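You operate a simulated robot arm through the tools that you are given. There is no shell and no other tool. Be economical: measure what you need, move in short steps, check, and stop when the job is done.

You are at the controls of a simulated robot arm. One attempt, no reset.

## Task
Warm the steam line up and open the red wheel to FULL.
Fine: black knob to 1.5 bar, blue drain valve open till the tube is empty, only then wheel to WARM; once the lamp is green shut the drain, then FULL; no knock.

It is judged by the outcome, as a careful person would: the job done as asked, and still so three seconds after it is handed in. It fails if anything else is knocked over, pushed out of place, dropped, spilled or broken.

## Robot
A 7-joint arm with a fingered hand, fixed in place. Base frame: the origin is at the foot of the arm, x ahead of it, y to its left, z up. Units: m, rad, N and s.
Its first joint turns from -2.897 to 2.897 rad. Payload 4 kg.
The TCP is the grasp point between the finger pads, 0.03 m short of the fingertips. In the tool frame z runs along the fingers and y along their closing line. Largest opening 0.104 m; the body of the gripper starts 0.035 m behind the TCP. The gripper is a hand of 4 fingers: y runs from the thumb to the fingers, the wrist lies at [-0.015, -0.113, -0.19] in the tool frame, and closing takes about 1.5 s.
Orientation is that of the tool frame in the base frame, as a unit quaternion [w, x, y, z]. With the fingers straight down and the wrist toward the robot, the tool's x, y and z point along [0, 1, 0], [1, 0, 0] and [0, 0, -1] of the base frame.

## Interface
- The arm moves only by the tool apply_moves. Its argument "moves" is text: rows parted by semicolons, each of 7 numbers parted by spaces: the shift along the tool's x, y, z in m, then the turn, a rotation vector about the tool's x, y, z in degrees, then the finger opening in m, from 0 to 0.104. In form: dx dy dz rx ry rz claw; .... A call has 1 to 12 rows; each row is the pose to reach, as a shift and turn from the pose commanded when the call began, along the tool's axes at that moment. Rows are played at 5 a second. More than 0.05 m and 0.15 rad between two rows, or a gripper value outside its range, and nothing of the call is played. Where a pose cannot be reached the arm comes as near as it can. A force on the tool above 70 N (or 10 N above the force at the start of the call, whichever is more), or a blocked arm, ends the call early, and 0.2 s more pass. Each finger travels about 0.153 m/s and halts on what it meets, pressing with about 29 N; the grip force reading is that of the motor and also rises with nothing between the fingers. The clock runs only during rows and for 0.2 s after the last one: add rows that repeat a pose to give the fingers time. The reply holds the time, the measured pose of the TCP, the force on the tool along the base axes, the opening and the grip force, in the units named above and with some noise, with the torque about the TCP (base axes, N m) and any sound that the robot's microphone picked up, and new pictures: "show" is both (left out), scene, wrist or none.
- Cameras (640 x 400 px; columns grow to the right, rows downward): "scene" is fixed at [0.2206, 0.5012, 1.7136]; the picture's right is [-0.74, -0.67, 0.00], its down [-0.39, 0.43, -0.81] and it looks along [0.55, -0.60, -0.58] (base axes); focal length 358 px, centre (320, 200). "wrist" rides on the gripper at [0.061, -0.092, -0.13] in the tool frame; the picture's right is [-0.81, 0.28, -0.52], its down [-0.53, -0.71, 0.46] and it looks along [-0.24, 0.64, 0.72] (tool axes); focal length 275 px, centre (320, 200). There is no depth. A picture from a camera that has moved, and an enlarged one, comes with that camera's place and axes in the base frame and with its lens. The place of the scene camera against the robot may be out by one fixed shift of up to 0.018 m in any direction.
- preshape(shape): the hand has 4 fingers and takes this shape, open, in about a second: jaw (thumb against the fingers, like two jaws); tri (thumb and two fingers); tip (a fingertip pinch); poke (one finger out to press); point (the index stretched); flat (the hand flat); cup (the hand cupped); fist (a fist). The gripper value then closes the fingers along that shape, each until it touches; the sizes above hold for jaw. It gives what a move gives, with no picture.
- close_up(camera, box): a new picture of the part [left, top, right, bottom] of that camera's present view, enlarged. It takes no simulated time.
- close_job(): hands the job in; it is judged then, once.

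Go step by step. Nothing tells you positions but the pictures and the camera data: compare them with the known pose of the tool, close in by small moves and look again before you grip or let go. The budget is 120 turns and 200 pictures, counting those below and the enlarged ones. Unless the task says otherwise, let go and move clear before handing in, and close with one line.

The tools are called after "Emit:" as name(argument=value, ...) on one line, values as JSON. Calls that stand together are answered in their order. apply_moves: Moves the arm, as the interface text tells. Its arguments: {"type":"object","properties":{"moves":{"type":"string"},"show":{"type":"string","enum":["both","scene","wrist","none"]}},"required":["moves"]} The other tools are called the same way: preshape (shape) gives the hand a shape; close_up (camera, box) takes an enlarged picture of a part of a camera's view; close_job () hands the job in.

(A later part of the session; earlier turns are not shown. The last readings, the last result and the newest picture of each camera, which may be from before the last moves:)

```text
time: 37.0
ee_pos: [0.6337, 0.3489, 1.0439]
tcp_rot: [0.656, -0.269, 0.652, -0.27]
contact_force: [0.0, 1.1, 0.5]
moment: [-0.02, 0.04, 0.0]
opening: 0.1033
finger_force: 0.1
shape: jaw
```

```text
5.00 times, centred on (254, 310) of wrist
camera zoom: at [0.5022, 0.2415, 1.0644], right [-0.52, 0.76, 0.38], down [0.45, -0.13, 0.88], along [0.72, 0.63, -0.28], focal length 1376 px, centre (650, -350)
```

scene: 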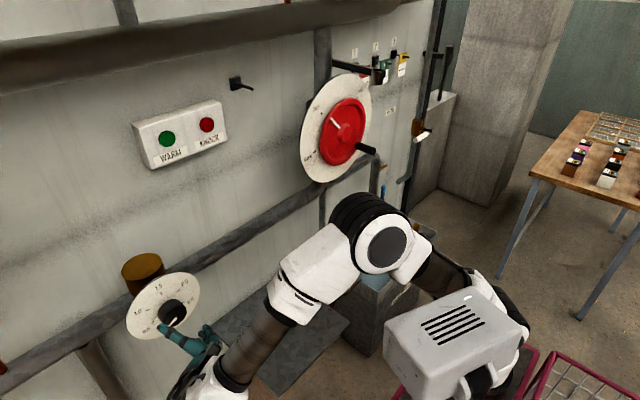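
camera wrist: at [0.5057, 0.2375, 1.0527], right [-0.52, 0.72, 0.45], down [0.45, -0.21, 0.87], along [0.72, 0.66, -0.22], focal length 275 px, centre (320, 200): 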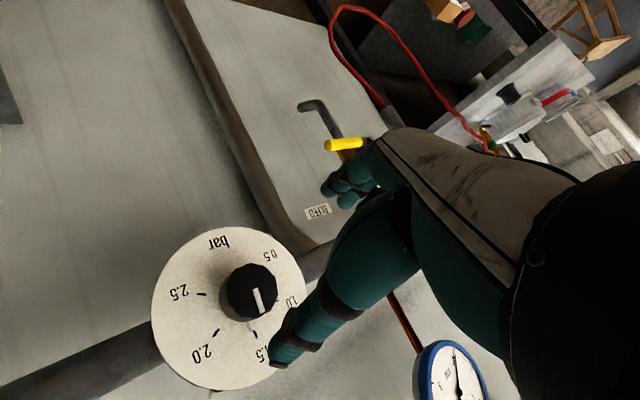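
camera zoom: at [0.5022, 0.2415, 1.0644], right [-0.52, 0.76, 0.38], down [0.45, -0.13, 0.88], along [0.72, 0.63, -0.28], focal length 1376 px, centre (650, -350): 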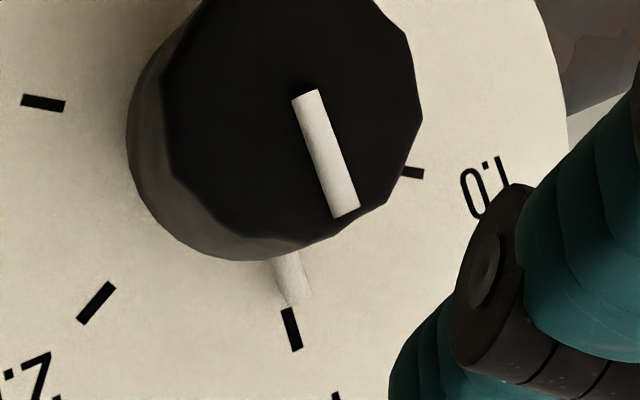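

The pointer is now about 3° short (≈1.48). One more small nudge.

Emit:
apply_moves(moves="0 0 0.05 0 0 0 0.104; 0 0 0.1 0 0 0 0.104; 0 0 0.139 0 0 0 0.104; 0 0 0.139 0 0 0 0.06; 0 0 0.139 0 0 0 0.035; 0 0 0.139 0 0 0 0.03; 0 0 0.139 0 0 0 0.03; 0 0 0.139 0 0 0 0.03; 0 0 0.139 0 0 0 0.03; 0 0 0.139 0 0 1.5 0.03; 0 0 0.139 0 0 3 0.03; 0 0 0.139 0 0 3 0.03", show="none")

Emit:
close_up(camera="scene", box=[162, 286, 178, 296])

```text
time: 39.6
ee_pos: [0.7698, 0.3482, 1.0438]
tcp_rot: [0.663, -0.253, 0.658, -0.249]
contact_force: [-4.5, -1.7, 0.4]
moment: [-0.04, 0.04, -0.02]
opening: 0.0456
finger_force: 28.9
shape: jaw
```

```text
16.00 times, centred on (170, 291) of scene
camera zoom: at [0.2206, 0.5012, 1.7136], right [-0.74, -0.67, 0.0], down [-0.39, 0.43, -0.81], along [0.55, -0.6, -0.58], focal length 5726 px, centre (2720, -1256)
```

zoom: 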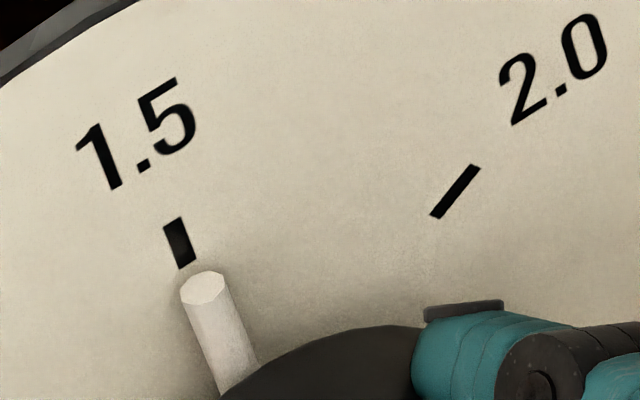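

Pointer is on 1.5 within about a degree. I'll release, back out and roll back to wrist-above.

Emit:
apply_moves(moves="0 0 0 0 0 0 0.05; 0 0 0 0 0 0 0.07; 0 0 0 0 0 0 0.104; 0 0 0 0 0 0 0.104; 0 0 -0.04 0 0 0 0.104; 0 0 -0.08 0 0 0 0.104; 0 0 -0.12 0 0 -8 0.104; 0 0 -0.14 0 0 -16 0.104; 0 0 -0.16 0 0 -24 0.104; 0 0 -0.16 0 0 -32 0.104; 0 0 -0.16 0 0 -40 0.104; 0 0 -0.16 0 0 -48 0.104", show="none")

Emit:
close_up(camera="scene", box=[130, 265, 210, 315])

Emit:
close_up(camera="scene", box=[340, 140, 440, 260])

```text
time: 42.2
ee_pos: [0.6129, 0.3481, 1.0425]
tcp_rot: [0.503, -0.499, 0.499, -0.499]
contact_force: [-0.2, 0.2, 0.7]
moment: [0.01, 0.03, 0.02]
opening: 0.1038
finger_force: 0.2
shape: jaw
```

```text
8.00 times, centred on (170, 290) of scene
camera zoom: at [0.2206, 0.5012, 1.7136], right [-0.74, -0.67, 0.0], down [-0.39, 0.43, -0.81], along [0.55, -0.6, -0.58], focal length 2863 px, centre (1520, -520)
```

zoom: 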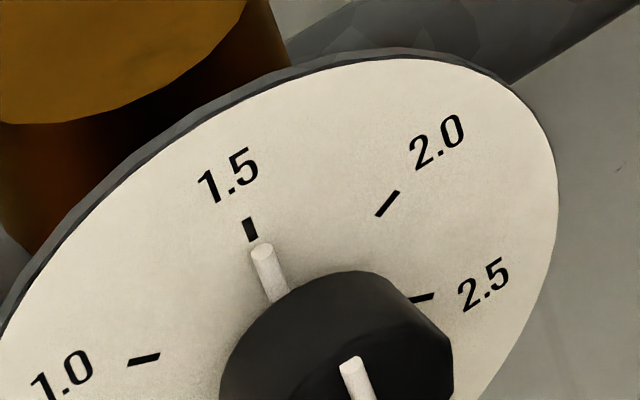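

```text
3.33 times, centred on (390, 200) of scene
camera zoom: at [0.2206, 0.5012, 1.7136], right [-0.74, -0.67, 0.0], down [-0.39, 0.43, -0.81], along [0.55, -0.6, -0.58], focal length 1193 px, centre (87, 200)
```

zoom: 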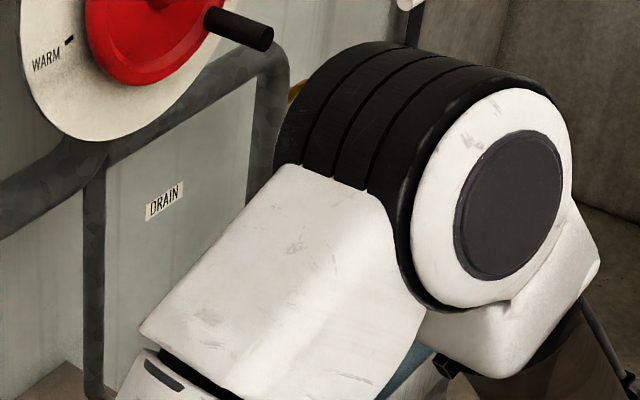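

The knob is set at 1.5. Next I'll travel right toward the drain valve, staying back from the wall.

Emit:
apply_moves(moves="0.04 0 -0.01 0 0 0 0.104; 0.08 0 -0.02 0 0 0 0.104; 0.12 0 -0.03 0 0 0 0.104; 0.165 0 -0.04 0 0 0 0.104; 0.21 0 -0.05 0 0 0 0.104; 0.255 0 -0.06 0 0 0 0.104; 0.3 0 -0.06 0 0 0 0.104; 0.345 0 -0.06 0 0 0 0.104; 0.39 0 -0.06 0 0 0 0.104; 0.435 0 -0.06 0 0 0 0.104; 0.48 0 -0.06 0 0 0 0.104; 0.525 0 -0.06 0 0 0 0.104", show="none")

Emit:
apply_moves(moves="0.035 0.02 0 0 0 0 0.104; 0.07 0.04 0 0 0 0 0.104; 0.105 0.06 0 0 0 0 0.104; 0.14 0.08 0 0 0 0 0.104; 0.175 0.1 0 0 0 0 0.104; 0.21 0.12 0 0 0 0 0.104; 0.245 0.14 0 0 0 0 0.104; 0.27 0.16 0 0 0 0 0.104; 0.28 0.18 0 0 0 0 0.104", show="both")

```text
time: 44.8
ee_pos: [0.6418, -0.2273, 1.1486]
tcp_rot: [0.505, -0.501, 0.498, -0.496]
contact_force: [0.6, 1.8, -0.4]
moment: [0.0, 0.0, -0.07]
opening: 0.1039
finger_force: 0.0
shape: jaw
out of reach, approached as far as the arm can: row 5, 6, 7, 8, 9, 10, 11, 12
```

```text
time: 46.8
ee_pos: [0.6407, -0.5028, 0.959]
tcp_rot: [-0.501, 0.497, -0.501, 0.502]
contact_force: [0.1, -0.4, -0.4]
moment: [0.0, 0.01, 0.01]
opening: 0.1039
finger_force: 0.0
shape: jaw
out of reach, approached as far as the arm can: row 9
camera wrist: at [0.5094, -0.5634, 1.0501], right [-0.51, 0.81, -0.27], down [0.45, 0.53, 0.72], along [0.73, 0.24, -0.64], focal length 275 px, centre (320, 200)
```

scene: 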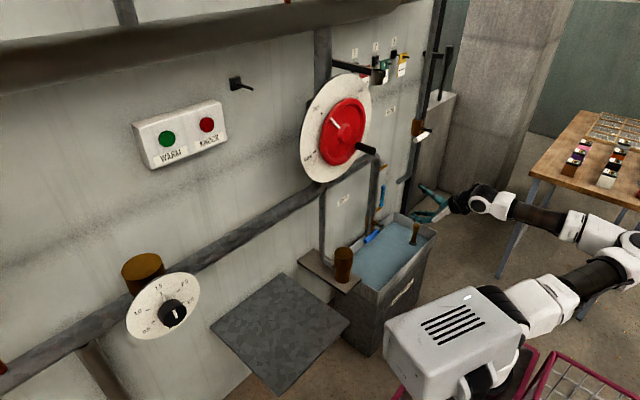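
wrist: 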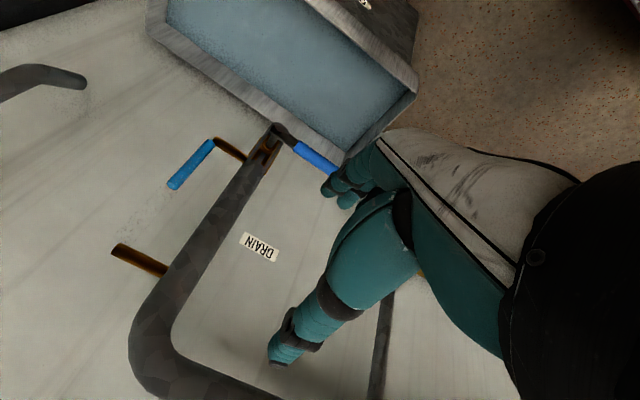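

The drain lever pivots at about (0.85, -0.572, 0.68), its tip at (0.84, -0.445, 0.685), parallel to the wall. I'll close the fingers and go low in front of the handle, to then slip under it and lift it upright along the pipe.

Emit:
apply_moves(moves="-0.01 0.03 0.01 0 0 0 0.06; -0.02 0.06 0.02 0 0 0 0.03; -0.03 0.09 0.03 0 0 0 0; -0.04 0.12 0.04 0 0 0 0; -0.05 0.15 0.05 0 0 0 0; -0.05 0.18 0.05 0 0 0 0; -0.05 0.21 0.05 0 0 0 0; -0.05 0.24 0.05 0 0 0 0; -0.05 0.27 0.05 0 0 0 0; -0.05 0.3 0.05 0 0 0 0; -0.05 0.32 0.05 0 0 0 0", show="both")

```text
time: 49.2
ee_pos: [0.6926, -0.4775, 0.7253]
tcp_rot: [0.498, -0.51, 0.51, -0.482]
contact_force: [0.6, 0.6, 0.4]
moment: [0.02, -0.04, -0.05]
opening: 0.0
finger_force: 29.6
shape: jaw
out of reach, approached as far as the arm can: row 7, 8, 9, 10, 11
camera wrist: at [0.5671, -0.5422, 0.8224], right [-0.54, 0.8, -0.24], down [0.47, 0.53, 0.7], along [0.69, 0.27, -0.67], focal length 275 px, centre (320, 200)
```

scene: 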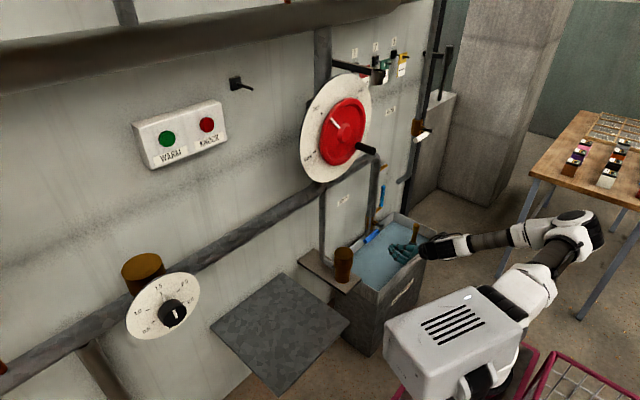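
wrist: 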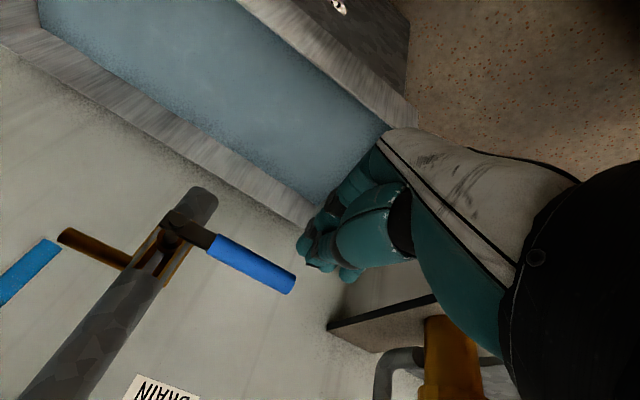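

Lever height refined to about z = 0.705. The arm struggled to get lower here, so I'll try going lower slightly farther forward (still short of the handle).

Emit:
apply_moves(moves="0 0 0.02 0 0 0 0; 0 0 0.04 0 0 0 0; -0.01 0.02 0.05 0 0 0 0; -0.02 0.04 0.06 0 0 0 0; -0.02 0.06 0.06 0 0 0 0", show="wrist")

```text
time: 50.4
ee_pos: [0.76, -0.4773, 0.7322]
tcp_rot: [-0.499, 0.507, -0.506, 0.487]
contact_force: [-0.8, -0.8, 0.1]
moment: [0.04, -0.02, 0.02]
opening: 0.0
finger_force: 28.9
shape: jaw
out of reach, approached as far as the arm can: row 1, 2, 3, 4, 5
camera wrist: at [0.6322, -0.5404, 0.8271], right [-0.53, 0.81, -0.25], down [0.47, 0.53, 0.71], along [0.7, 0.26, -0.66], focal length 275 px, centre (320, 200)
```

wrist: 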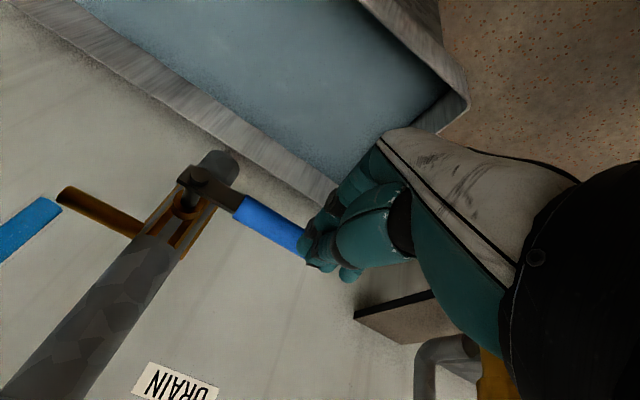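

The arm can't get lower with level fingers. I'll back off, raise, and pitch the fingers 40° downward, which lifts the wrist and should allow hooking under the handle.

Emit:
apply_moves(moves="0 -0.02 -0.03 0 0 0 0; 0 -0.04 -0.06 -5 0 0 0; 0 -0.06 -0.09 -10 0 0 0; 0 -0.06 -0.1 -16 0 0 0; 0 -0.06 -0.1 -22 0 0 0; 0 -0.06 -0.1 -28 0 0 0; 0 -0.06 -0.1 -34 0 0 0; 0 -0.06 -0.1 -40 0 0 0; 0 -0.03 -0.1 -40 0 0 0; 0 0 -0.1 -40 0 0 0; 0 0.03 -0.1 -40 0 0 0", show="wrist")

```text
time: 52.8
ee_pos: [0.6592, -0.4765, 0.6981]
tcp_rot: [-0.303, 0.641, -0.639, 0.298]
contact_force: [0.1, -1.3, -0.2]
moment: [0.01, 0.03, 0.0]
opening: 0.0
finger_force: 29.3
shape: jaw
out of reach, approached as far as the arm can: row 6, 7
camera wrist: at [0.6173, -0.539, 0.8522], right [-0.58, 0.81, 0.12], down [0.8, 0.54, 0.26], along [0.14, 0.25, -0.96], focal length 275 px, centre (320, 200)
```

wrist: 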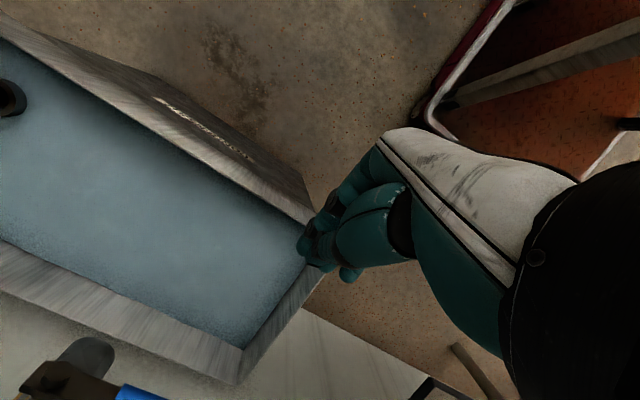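

The low pose is now reachable with the fingers pitched down. I'll move under the handle from the front.

Emit:
apply_moves(moves="-0.008 -0.008 0.033 0 0 0 0; -0.015 -0.015 0.065 0 0 0 0; -0.015 -0.041 0.0925 0 0 0 0; -0.015 -0.067 0.12 0 0 0 0", show="both")

Emit:
close_up(camera="scene", box=[340, 200, 420, 260])

```text
time: 53.8
ee_pos: [0.7923, -0.4678, 0.6726]
tcp_rot: [-0.303, 0.641, -0.639, 0.297]
contact_force: [-0.4, 0.2, 0.4]
moment: [-0.01, -0.01, 0.0]
opening: 0.0001
finger_force: 28.9
shape: jaw
camera wrist: at [0.7507, -0.5291, 0.8267], right [-0.58, 0.81, 0.12], down [0.8, 0.53, 0.26], along [0.14, 0.25, -0.96], focal length 275 px, centre (320, 200)
```

scene: 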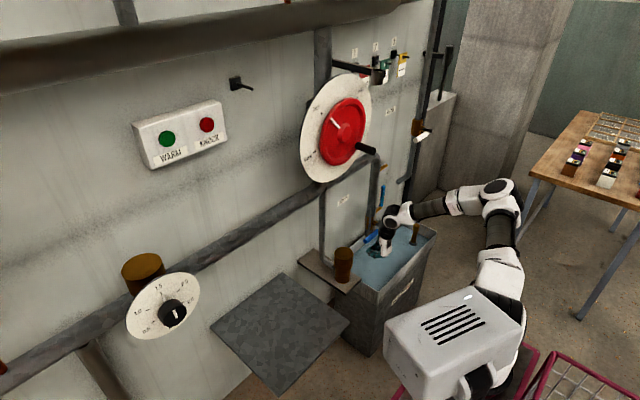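
wrist: 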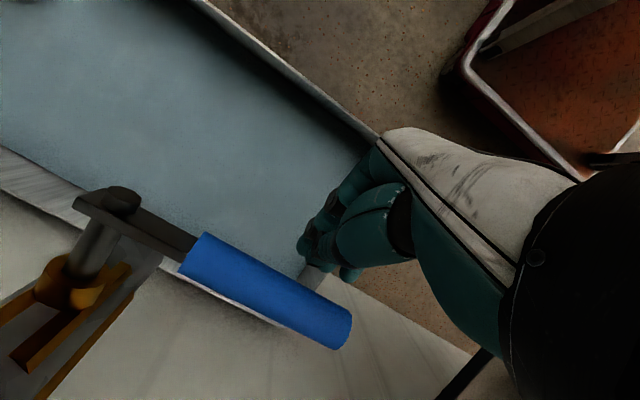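

```text
6.67 times, centred on (380, 230) of scene
camera zoom: at [0.2206, 0.5012, 1.7136], right [-0.74, -0.67, 0.0], down [-0.39, 0.43, -0.81], along [0.55, -0.6, -0.58], focal length 2386 px, centre (-80, 0)
```

zoom: 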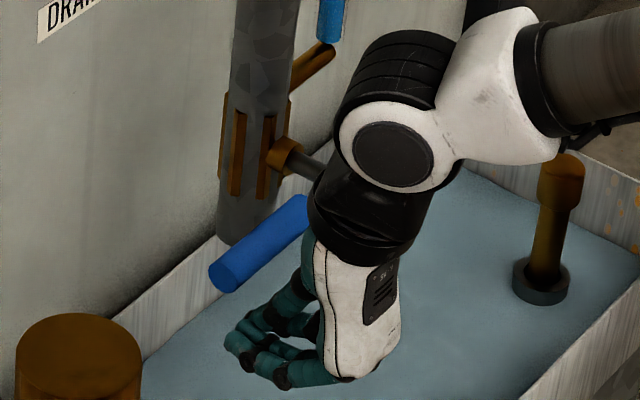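

The fingers are just under the handle, and the valve stem stands the lever well off the pipe. I'll lift along an arc to about 45° and check.

Emit:
apply_moves(moves="0 -0.015 -0.0127 0 0 0 0; -0.0015 -0.0308 -0.0255 0 0 0 0; 0 -0.039 -0.032 0 0 0 0; 0.002 -0.0469 -0.0389 0 0 0 0; 0.005 -0.054 -0.045 0 0 0 0; 0.008 -0.0615 -0.051 0 0 0 0", show="both")

Emit:
close_up(camera="scene", box=[340, 180, 420, 240])

```text
time: 55.2
ee_pos: [0.7929, -0.4725, 0.7533]
tcp_rot: [-0.302, 0.641, -0.64, 0.297]
contact_force: [-8.2, 1.7, -2.9]
moment: [0.03, 0.15, 0.01]
opening: 0.0
finger_force: 29.0
shape: jaw
camera wrist: at [0.7511, -0.5345, 0.9084], right [-0.58, 0.81, 0.12], down [0.8, 0.53, 0.26], along [0.14, 0.25, -0.96], focal length 275 px, centre (320, 200)
```

scene: 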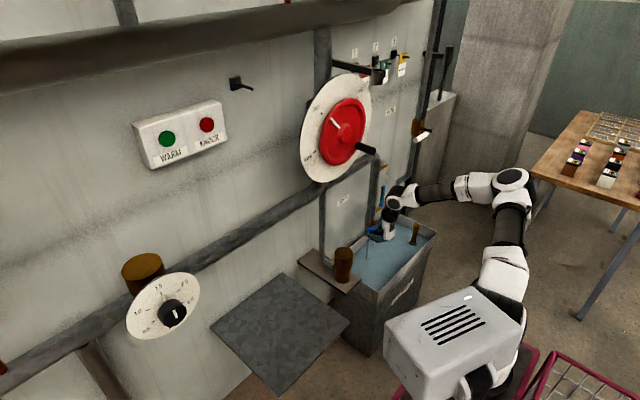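
wrist: 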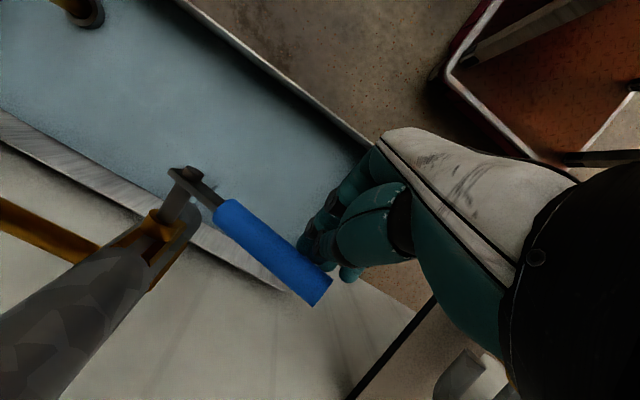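

```text
6.67 times, centred on (380, 210) of scene
camera zoom: at [0.2206, 0.5012, 1.7136], right [-0.74, -0.67, 0.0], down [-0.39, 0.43, -0.81], along [0.55, -0.6, -0.58], focal length 2386 px, centre (-80, 133)
```

zoom: 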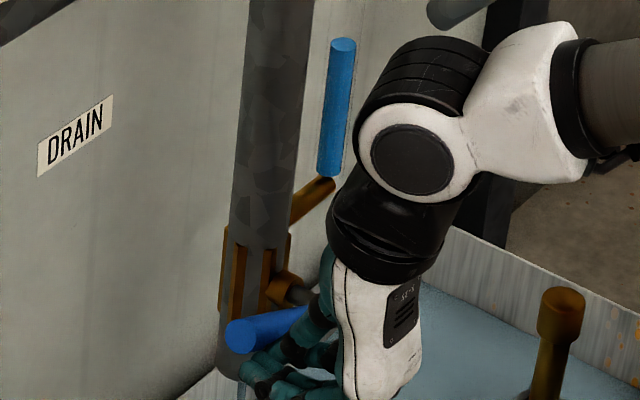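

The lever lifts freely upward (about 30° so far, under 10 N). I'll continue the arc toward vertical.

Emit:
apply_moves(moves="0.004 -0.009 -0.003 0 0 0 0; 0.009 -0.017 -0.006 0 0 0 0; 0.016 -0.025 -0.009 0 0 0 0; 0.023 -0.033 -0.012 0 0 0 0; 0.032 -0.04 -0.015 0 0 0 0; 0.041 -0.046 -0.0185 0 0 0 0; 0.05 -0.049 -0.021 0 0 0 0; 0.06 -0.052 -0.0236 0 0 0 0", show="both")

Emit:
close_up(camera="scene", box=[340, 170, 420, 230])

```text
time: 57.0
ee_pos: [0.8061, -0.5244, 0.8096]
tcp_rot: [0.301, -0.639, 0.641, -0.301]
contact_force: [1.3, 1.6, -3.3]
moment: [0.06, -0.03, 0.05]
opening: 0.0
finger_force: 29.3
shape: jaw
out of reach, approached as far as the arm can: row 8
camera wrist: at [0.7637, -0.585, 0.964], right [-0.57, 0.81, 0.12], down [0.81, 0.53, 0.26], along [0.15, 0.24, -0.96], focal length 275 px, centre (320, 200)
```

scene: 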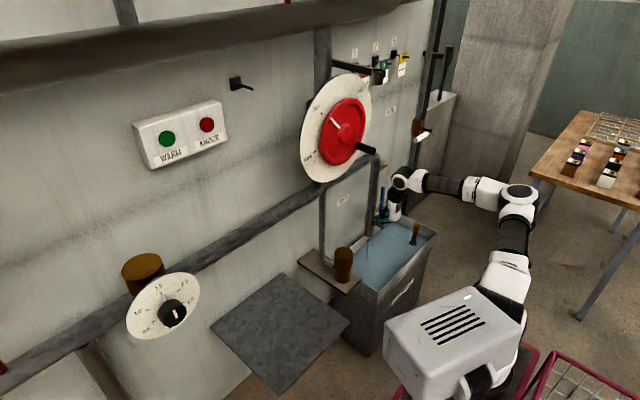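
wrist: 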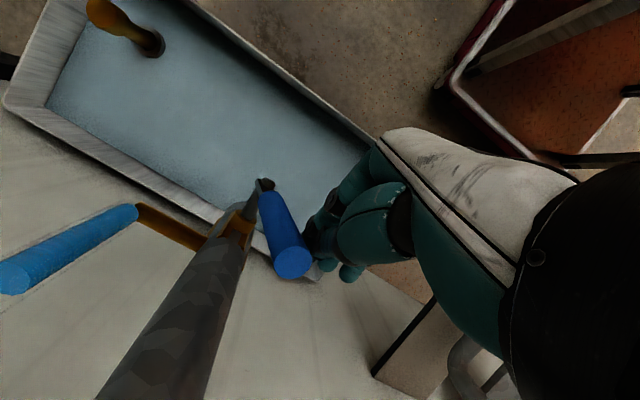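

```text
6.67 times, centred on (380, 200) of scene
camera zoom: at [0.2206, 0.5012, 1.7136], right [-0.74, -0.67, 0.0], down [-0.39, 0.43, -0.81], along [0.55, -0.6, -0.58], focal length 2386 px, centre (-80, 200)
```

zoom: 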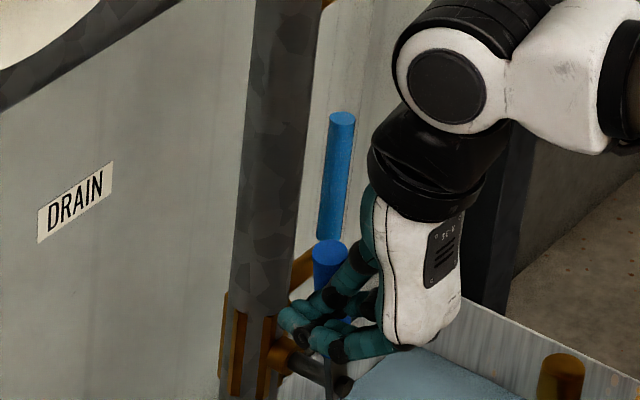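

The lever is close to upright. I'll push it the last bit to the right until it meets its stop.

Emit:
apply_moves(moves="0.008 0 0 0 0 0 0; 0.016 0 0 0 0 0 0; 0.024 0 0 0 0 0 0; 0.03 0 0 0 0 0 0", show="wrist")

Emit:
close_up(camera="scene", box=[340, 170, 420, 230])

```text
time: 58.0
ee_pos: [0.805, -0.5259, 0.8073]
tcp_rot: [0.299, -0.638, 0.642, -0.302]
contact_force: [-0.2, 2.0, 0.3]
moment: [0.04, -0.03, 0.06]
opening: 0.0
finger_force: 29.2
shape: jaw
out of reach, approached as far as the arm can: row 1, 2, 3, 4
camera wrist: at [0.7614, -0.587, 0.962], right [-0.57, 0.81, 0.12], down [0.81, 0.53, 0.26], along [0.15, 0.24, -0.96], focal length 275 px, centre (320, 200)
```

wrist: 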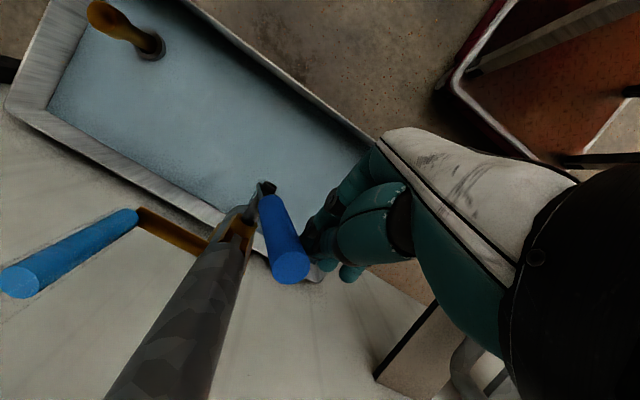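

```text
6.67 times, centred on (380, 200) of scene
camera zoom: at [0.2206, 0.5012, 1.7136], right [-0.74, -0.67, 0.0], down [-0.39, 0.43, -0.81], along [0.55, -0.6, -0.58], focal length 2386 px, centre (-80, 200)
```

zoom: 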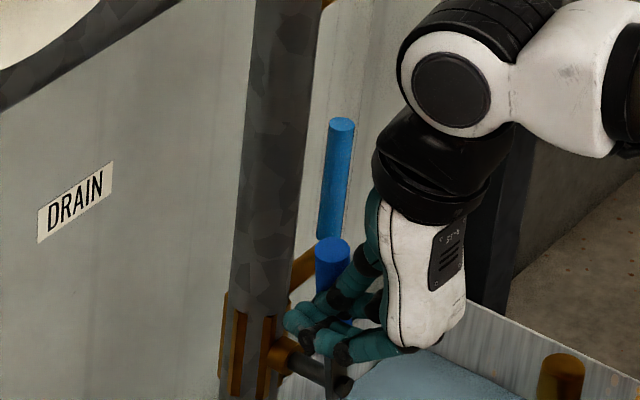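

The lever is at about 82° and the tube level is falling. The arm is at its reach limit, so I'll use a slight yaw of the fingers for the last few degrees.

Emit:
apply_moves(moves="0.0 0 0 0 5.4 4.5 0; 0.0 0 0 0 10.8 9 0; 0.005 0.006 -0.008 0 16 13.3 0; 0.01 0.006 -0.008 0 20 16.6 0; 0.015 0.006 -0.008 0 20 16.6 0", show="wrist")

Emit:
close_up(camera="scene", box=[340, 170, 420, 230])

```text
time: 59.2
ee_pos: [0.7916, -0.5428, 0.809]
tcp_rot: [0.227, -0.48, 0.768, -0.358]
contact_force: [-3.7, 2.7, 0.1]
moment: [0.02, 0.08, 0.07]
opening: 0.0001
finger_force: 28.6
shape: jaw
camera wrist: at [0.7268, -0.5794, 0.9638], right [-0.16, 0.98, 0.13], down [0.96, 0.13, 0.26], along [0.24, 0.16, -0.96], focal length 275 px, centre (320, 200)
```

wrist: 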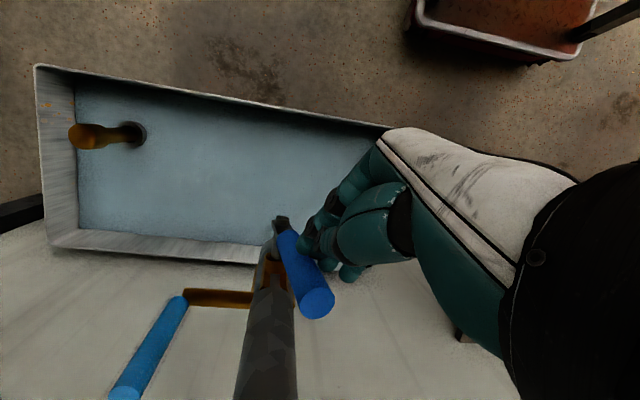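

```text
6.67 times, centred on (380, 200) of scene
camera zoom: at [0.2206, 0.5012, 1.7136], right [-0.74, -0.67, 0.0], down [-0.39, 0.43, -0.81], along [0.55, -0.6, -0.58], focal length 2386 px, centre (-80, 200)
```

zoom: 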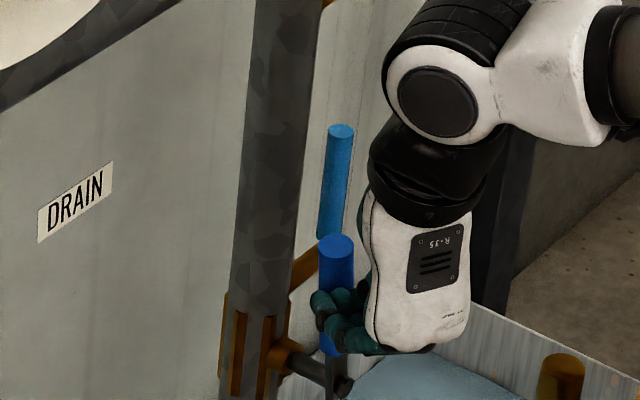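

Emit:
apply_moves(moves="0.009 -0.003 0.0034 0 0 0 0; 0.018 -0.0056 0.0067 0 0 0 0; 0.027 -0.0084 0.01 0 0 0 0; 0.03 -0.009 0.011 0 0 0 0", show="wrist")

Emit:
close_up(camera="scene", box=[340, 170, 420, 230])

```text
time: 60.2
ee_pos: [0.7882, -0.5816, 0.8086]
tcp_rot: [0.224, -0.478, 0.769, -0.361]
contact_force: [-23.4, -2.7, -3.0]
moment: [-0.09, 0.59, 0.05]
opening: 0.0001
finger_force: 29.0
shape: jaw
camera wrist: at [0.7241, -0.6165, 0.9636], right [-0.16, 0.98, 0.12], down [0.96, 0.12, 0.26], along [0.24, 0.16, -0.96], focal length 275 px, centre (320, 200)
```

wrist: 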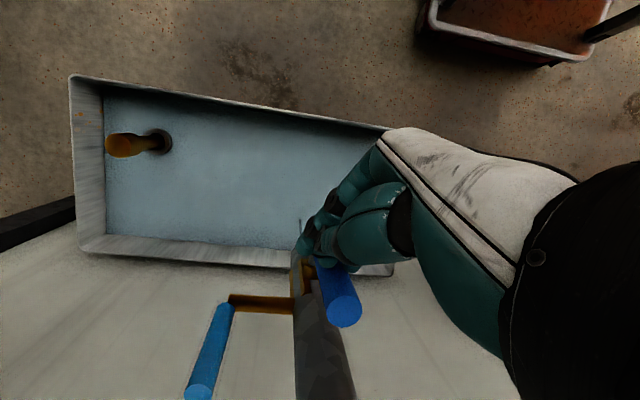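

```text
6.67 times, centred on (380, 200) of scene
camera zoom: at [0.2206, 0.5012, 1.7136], right [-0.74, -0.67, 0.0], down [-0.39, 0.43, -0.81], along [0.55, -0.6, -0.58], focal length 2386 px, centre (-80, 200)
```

zoom: 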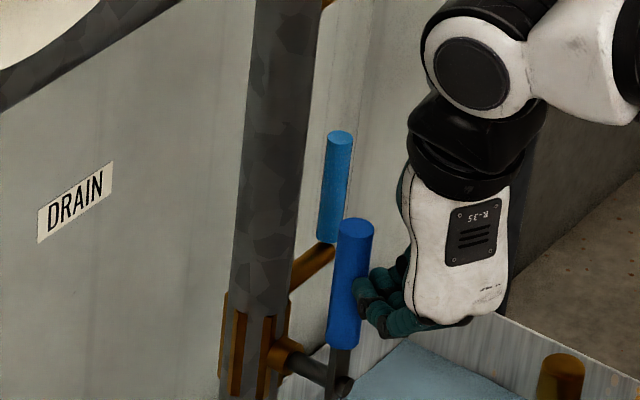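

The lever is now vertical (fingers slid in front of it). I'll back straight off from the wall and check the lever and the tube.

Emit:
apply_moves(moves="0.013 0.017 -0.021 0 0 0 0; 0.026 0.034 -0.042 0 0 0 0; 0.044 0.057 -0.069 0 0 0 0; 0.062 0.08 -0.097 0 0 0 0; 0.062 0.08 -0.097 0 0 0 0", show="wrist")

Emit:
close_up(camera="scene", box=[340, 170, 420, 230])

```text
time: 61.4
ee_pos: [0.6494, -0.5749, 0.8093]
tcp_rot: [0.228, -0.481, 0.767, -0.358]
contact_force: [-0.9, 0.1, -0.7]
moment: [0.01, 0.0, 0.01]
opening: 0.0001
finger_force: 28.6
shape: jaw
camera wrist: at [0.5851, -0.612, 0.9644], right [-0.17, 0.98, 0.12], down [0.96, 0.13, 0.26], along [0.24, 0.16, -0.96], focal length 275 px, centre (320, 200)
```

wrist: 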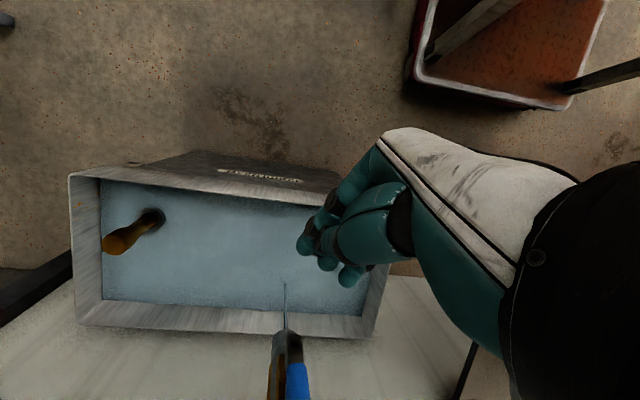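

```text
6.67 times, centred on (380, 200) of scene
camera zoom: at [0.2206, 0.5012, 1.7136], right [-0.74, -0.67, 0.0], down [-0.39, 0.43, -0.81], along [0.55, -0.6, -0.58], focal length 2386 px, centre (-80, 200)
```

zoom: 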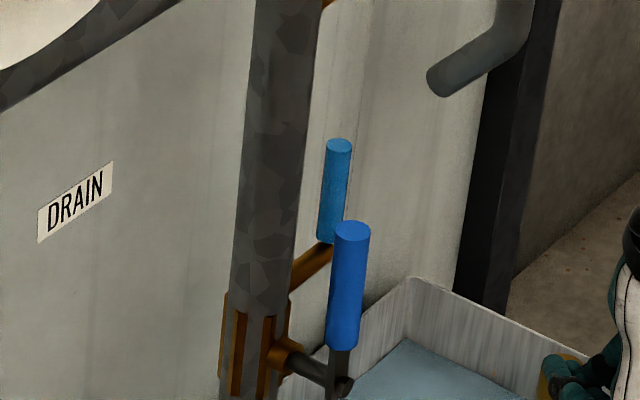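

The drain is open and water is running; the tube needs some 15 s more. Meanwhile I'll raise the hand and level it in front of the wheel.

Emit:
apply_moves(moves="-0.017 -0.014 -0.0285 3.25 -2.04 -0.77 0.03; -0.034 -0.028 -0.057 6.5 -4.1 -1.5 0.06; -0.051 -0.0425 -0.0855 9.75 -6.1 -2.3 0.1; -0.068 -0.057 -0.114 13 -8.2 -3.1 0.104; -0.085 -0.071 -0.1425 16.2 -10.2 -3.8 0.104; -0.1 -0.085 -0.171 19.5 -12.2 -4.6 0.104; -0.118 -0.099 -0.2 22.7 -14.3 -5.4 0.104; -0.135 -0.113 -0.228 26 -16.3 -6.1 0.104; -0.152 -0.127 -0.256 29.2 -18.4 -6.9 0.104; -0.17 -0.142 -0.285 32.5 -20.4 -7.7 0.104; -0.186 -0.156 -0.313 35.7 -22.5 -8.4 0.104; -0.203 -0.17 -0.342 39 -24.5 -9.2 0.104", show="both")

Emit:
close_up(camera="scene", box=[340, 170, 420, 230])

```text
time: 64.0
ee_pos: [0.6035, -0.3287, 1.161]
tcp_rot: [0.499, -0.5, 0.501, -0.5]
contact_force: [-0.1, -0.1, -0.2]
moment: [0.0, 0.03, 0.02]
opening: 0.1039
finger_force: 0.0
shape: jaw
camera wrist: at [0.4731, -0.3876, 1.2538], right [-0.52, 0.81, -0.27], down [0.46, 0.53, 0.71], along [0.72, 0.24, -0.65], focal length 275 px, centre (320, 200)
```

scene: 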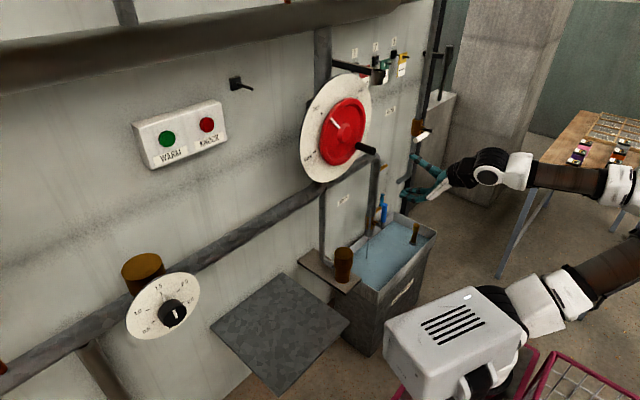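
wrist: 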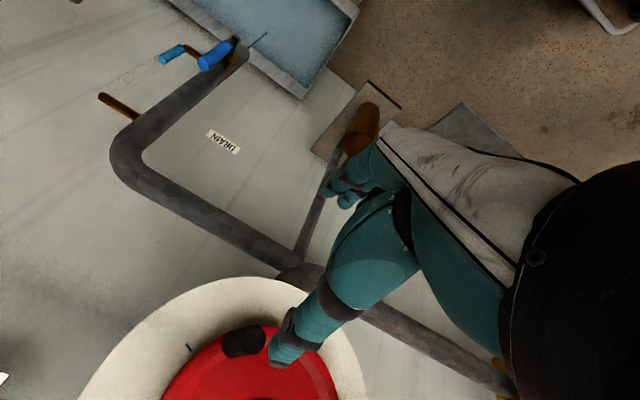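

```text
6.67 times, centred on (380, 200) of scene
camera zoom: at [0.2206, 0.5012, 1.7136], right [-0.74, -0.67, 0.0], down [-0.39, 0.43, -0.81], along [0.55, -0.6, -0.58], focal length 2386 px, centre (-80, 200)
```

zoom: 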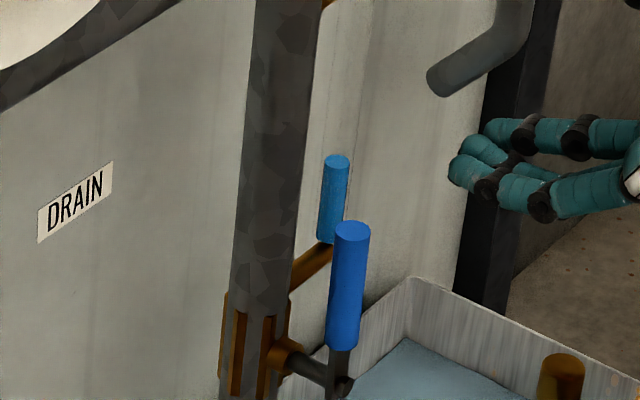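

Emit:
close_up(camera="scene", box=[296, 70, 392, 190])

Emit:
close_up(camera="wrist", box=[80, 270, 290, 400])

```text
3.33 times, centred on (344, 130) of scene
camera zoom: at [0.2206, 0.5012, 1.7136], right [-0.74, -0.67, 0.0], down [-0.39, 0.43, -0.81], along [0.55, -0.6, -0.58], focal length 1193 px, centre (240, 433)
```

zoom: 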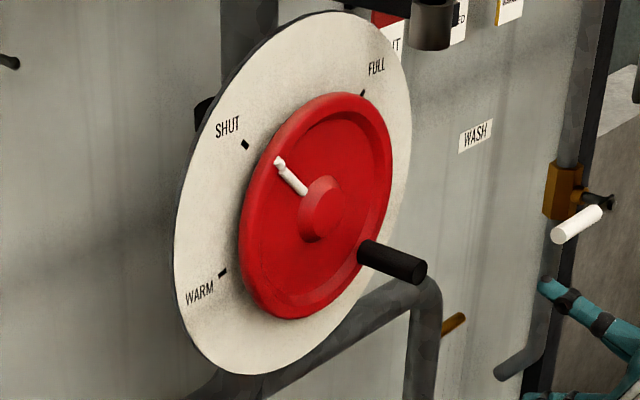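

```text
3.05 times, centred on (185, 335) of wrist
camera zoom: at [0.4731, -0.3876, 1.2538], right [-0.52, 0.81, -0.27], down [0.46, 0.53, 0.71], along [0.72, 0.24, -0.65], focal length 839 px, centre (731, -211)
```

zoom: 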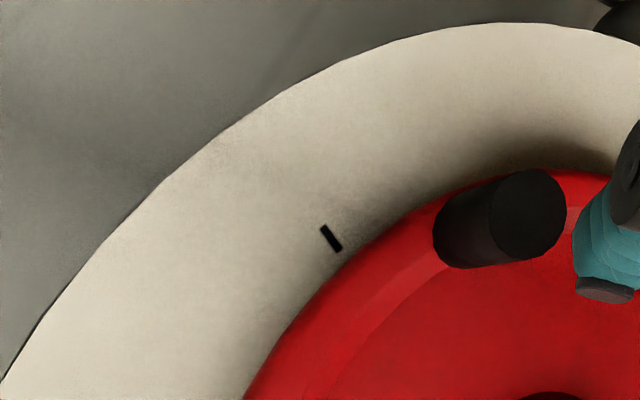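

The peg of the wheel is at about (y -0.31, z 1.204), x 0.75–0.81, with the hub near (y -0.225, z 1.285); dial marks run SHUT→WARM→(mid)→FULL counter-clockwise by 90° each. While the tube drains I'll line up in front of the peg.

Emit:
apply_moves(moves="-0.01 -0.02 0.02 0 0 0 0.104; -0.019 -0.043 0.05 0 0 0 0.104; -0.019 -0.043 0.075 0 0 0 0.104; -0.019 -0.043 0.075 0 0 0 0.104; -0.019 -0.043 0.075 0 0 0 0.104; -0.019 -0.043 0.075 0 0 0 0.104; -0.019 -0.043 0.075 0 0 0 0.104; -0.019 -0.043 0.075 0 0 0 0.104; -0.019 -0.043 0.075 0 0 0 0.104; -0.019 -0.043 0.075 0 0 0 0.104; -0.019 -0.043 0.075 0 0 0 0.104; -0.019 -0.043 0.075 0 0 0 0.104", show="wrist")

Emit:
close_up(camera="scene", box=[320, 130, 440, 230])

```text
time: 66.6
ee_pos: [0.6777, -0.3081, 1.2021]
tcp_rot: [0.5, -0.5, 0.5, -0.5]
contact_force: [0.7, 0.1, -0.3]
moment: [-0.01, 0.02, 0.01]
opening: 0.1034
finger_force: 0.1
shape: jaw
camera wrist: at [0.5479, -0.3688, 1.2949], right [-0.52, 0.81, -0.27], down [0.46, 0.53, 0.71], along [0.72, 0.24, -0.65], focal length 275 px, centre (320, 200)
```

wrist: 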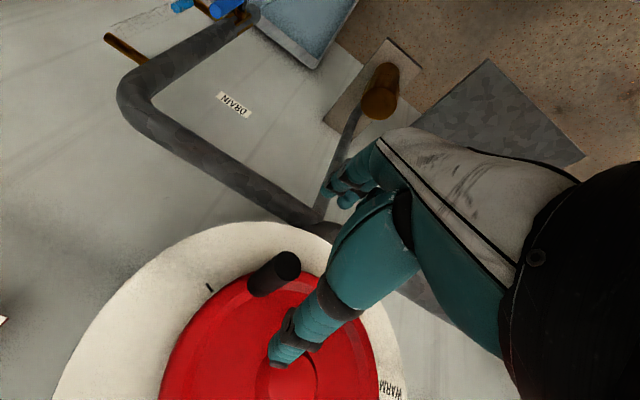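

```text
4.00 times, centred on (380, 180) of scene
camera zoom: at [0.2206, 0.5012, 1.7136], right [-0.74, -0.67, 0.0], down [-0.39, 0.43, -0.81], along [0.55, -0.6, -0.58], focal length 1431 px, centre (80, 280)
```

zoom: 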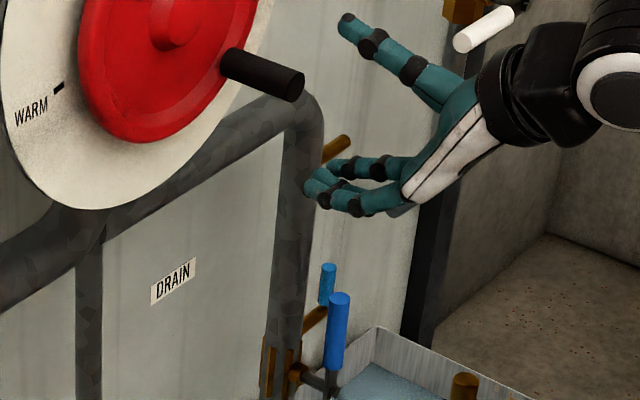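

Emit:
apply_moves(moves="0 0 0 0 0 0 0.104; 0 0 0 0 0 0 0.104; 0 0 0 0 0 0 0.104; 0 0 0 0 0 0 0.104; 0 0 0 0 0 0 0.104; 0 0 0 0 0 0 0.104; 0 0 0 0 0 0 0.104; 0 0 0 0 0 0 0.104; 0 0 0 0 0 0 0.104; 0 0 0 0 0 0 0.104; 0 0 0 0 0 0 0.104; 0 0 0 0 0 0 0.104", show="none")

Emit:
apply_moves(moves="0 0 0 0 0 0 0.104; 0 0 0 0 0 0 0.104; 0 0 0 0 0 0 0.104; 0 0 0 0 0 0 0.104; 0 0 0 0 0 0 0.104; 0 0 0 0 0 0 0.104; 0 0 0 0 0 0 0.104; 0 0 0 0 0 0 0.104; 0 0 0 0 0 0 0.104; 0 0 0 0 0 0 0.104; 0 0 0 0 0 0 0.104; 0 0 0 0 0 0 0.104", show="none")

Emit:
apply_moves(moves="0 0 0 0 0 0 0.104; 0 0 0 0 0 0 0.104; 0 0 0 0 0 0 0.104; 0 0 0 0 0 0 0.104; 0 0 0 0 0 0 0.104; 0 0 0 0 0 0 0.104; 0 0 0 0 0 0 0.104; 0 0 0 0 0 0 0.104; 0 0 0 0 0 0 0.104; 0 0 0 0 0 0 0.104; 0 0 0 0 0 0 0.104; 0 0 0 0 0 0 0.104", show="none")

Emit:
close_up(camera="scene", box=[340, 170, 420, 230])

```text
time: 69.2
ee_pos: [0.6792, -0.3083, 1.2017]
tcp_rot: [0.498, -0.5, 0.502, -0.5]
contact_force: [-0.3, 0.5, 0.3]
moment: [-0.02, -0.01, 0.01]
opening: 0.1037
finger_force: 0.1
shape: jaw
```

```text
time: 71.8
ee_pos: [0.6781, -0.3088, 1.2011]
tcp_rot: [0.499, -0.5, 0.501, -0.5]
contact_force: [0.5, -1.0, -0.3]
moment: [-0.01, -0.01, -0.01]
opening: 0.1038
finger_force: 0.0
shape: jaw
```

```text
time: 74.4
ee_pos: [0.6778, -0.3076, 1.2018]
tcp_rot: [0.499, -0.5, 0.501, -0.5]
contact_force: [0.3, 0.5, -0.3]
moment: [0.0, 0.01, 0.0]
opening: 0.1035
finger_force: 0.1
shape: jaw
```

```text
6.67 times, centred on (380, 200) of scene
camera zoom: at [0.2206, 0.5012, 1.7136], right [-0.74, -0.67, 0.0], down [-0.39, 0.43, -0.81], along [0.55, -0.6, -0.58], focal length 2386 px, centre (-80, 200)
```

zoom: 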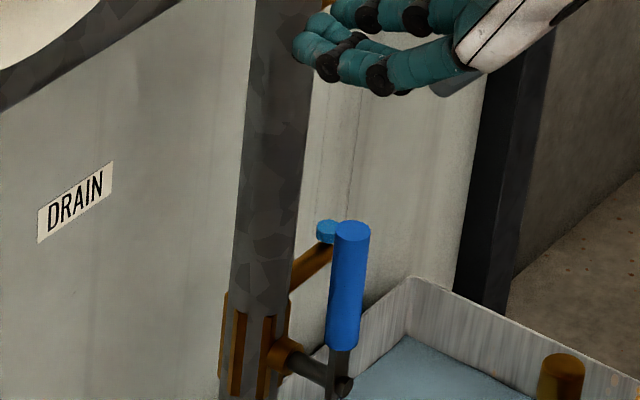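

Only the last bit of water remains in the tube; I'll wait a little more.

Emit:
apply_moves(moves="0 0 0 0 0 0 0.104; 0 0 0 0 0 0 0.104; 0 0 0 0 0 0 0.104; 0 0 0 0 0 0 0.104; 0 0 0 0 0 0 0.104; 0 0 0 0 0 0 0.104; 0 0 0 0 0 0 0.104; 0 0 0 0 0 0 0.104; 0 0 0 0 0 0 0.104; 0 0 0 0 0 0 0.104; 0 0 0 0 0 0 0.104; 0 0 0 0 0 0 0.104", show="none")

Emit:
apply_moves(moves="0 0 0 0 0 0 0.104; 0 0 0 0 0 0 0.104; 0 0 0 0 0 0 0.104; 0 0 0 0 0 0 0.104; 0 0 0 0 0 0 0.104; 0 0 0 0 0 0 0.104; 0 0 0 0 0 0 0.104; 0 0 0 0 0 0 0.104; 0 0 0 0 0 0 0.104; 0 0 0 0 0 0 0.104; 0 0 0 0 0 0 0.104; 0 0 0 0 0 0 0.104", show="none")

Emit:
close_up(camera="scene", box=[364, 195, 404, 225])

Emit:
close_up(camera="wrist", box=[100, 0, 300, 125])

```text
time: 77.0
ee_pos: [0.6783, -0.309, 1.2021]
tcp_rot: [-0.5, 0.501, -0.5, 0.499]
contact_force: [0.7, 0.1, -1.1]
moment: [-0.04, 0.0, -0.02]
opening: 0.1035
finger_force: 0.2
shape: jaw
```

```text
time: 79.6
ee_pos: [0.6777, -0.3081, 1.2023]
tcp_rot: [0.499, -0.5, 0.501, -0.5]
contact_force: [-0.9, -0.7, 0.3]
moment: [0.0, -0.02, -0.03]
opening: 0.1036
finger_force: 0.1
shape: jaw
```

```text
13.33 times, centred on (384, 210) of scene
camera zoom: at [0.2206, 0.5012, 1.7136], right [-0.74, -0.67, 0.0], down [-0.39, 0.43, -0.81], along [0.55, -0.6, -0.58], focal length 4771 px, centre (-533, 67)
```

zoom: 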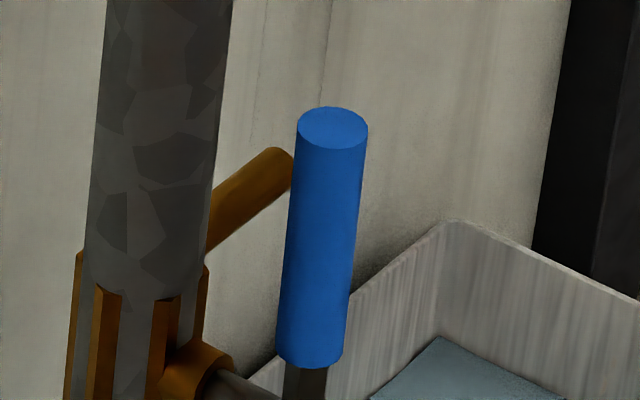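

```text
3.20 times, centred on (200, 62) of wrist
camera zoom: at [0.5479, -0.3687, 1.2949], right [-0.52, 0.81, -0.27], down [0.46, 0.53, 0.71], along [0.72, 0.24, -0.65], focal length 881 px, centre (704, 640)
```

zoom: 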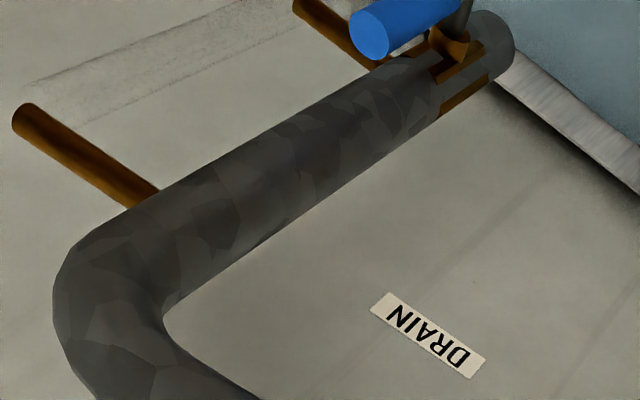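

The tube is empty. Now I'll advance onto the wheel peg and grip it.

Emit:
apply_moves(moves="0.003 0.006 0.03 0 0 0 0.104; 0.003 0.006 0.06 0 0 0 0.104; 0.003 0.006 0.085 0 0 0 0.104; 0.003 0.006 0.085 0 0 0 0.06; 0.003 0.006 0.085 0 0 0 0.03; 0.003 0.006 0.085 0 0 0 0.015; 0.003 0.006 0.085 0 0 0 0.015; 0.003 0.006 0.085 0 0 0 0.015", show="wrist")

Emit:
close_up(camera="scene", box=[296, 70, 392, 190])

```text
time: 81.4
ee_pos: [0.7637, -0.3121, 1.1953]
tcp_rot: [0.499, -0.5, 0.501, -0.5]
contact_force: [-0.6, 0.2, 3.9]
moment: [0.02, -0.11, -0.01]
opening: 0.016
finger_force: 0.0
shape: jaw
camera wrist: at [0.632, -0.3714, 1.2883], right [-0.52, 0.81, -0.27], down [0.46, 0.53, 0.71], along [0.72, 0.24, -0.65], focal length 275 px, centre (320, 200)
```

wrist: 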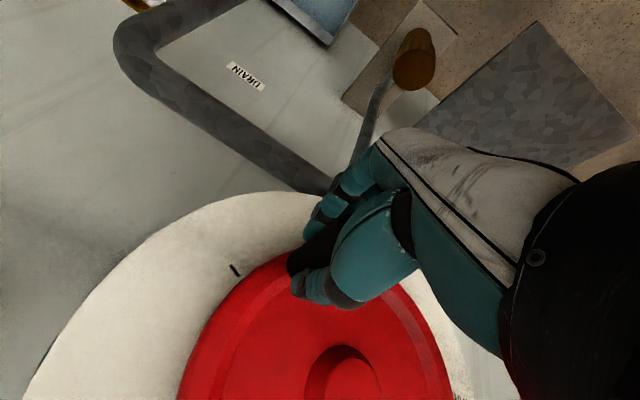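

```text
3.33 times, centred on (344, 130) of scene
camera zoom: at [0.2206, 0.5012, 1.7136], right [-0.74, -0.67, 0.0], down [-0.39, 0.43, -0.81], along [0.55, -0.6, -0.58], focal length 1193 px, centre (240, 433)
```

zoom: 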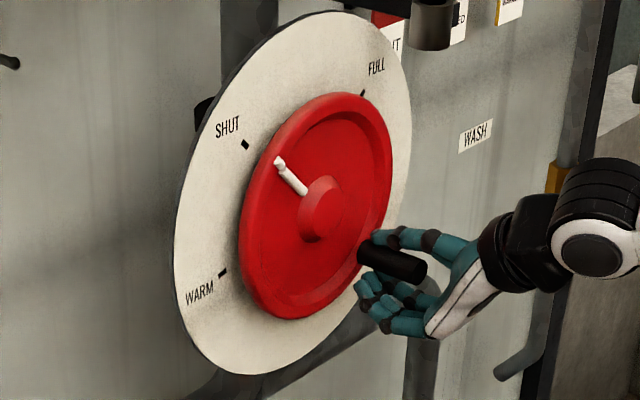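

Emit:
close_up(camera="wrist", box=[160, 250, 400, 400])

```text
2.67 times, centred on (280, 325) of wrist
camera zoom: at [0.632, -0.3714, 1.2883], right [-0.52, 0.81, -0.27], down [0.46, 0.53, 0.71], along [0.72, 0.24, -0.65], focal length 734 px, centre (427, -133)
```

zoom: 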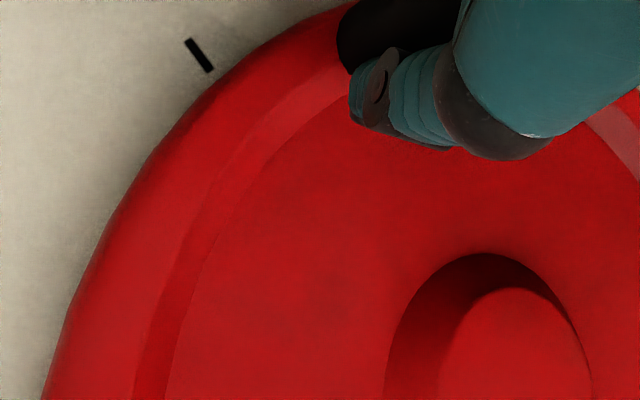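

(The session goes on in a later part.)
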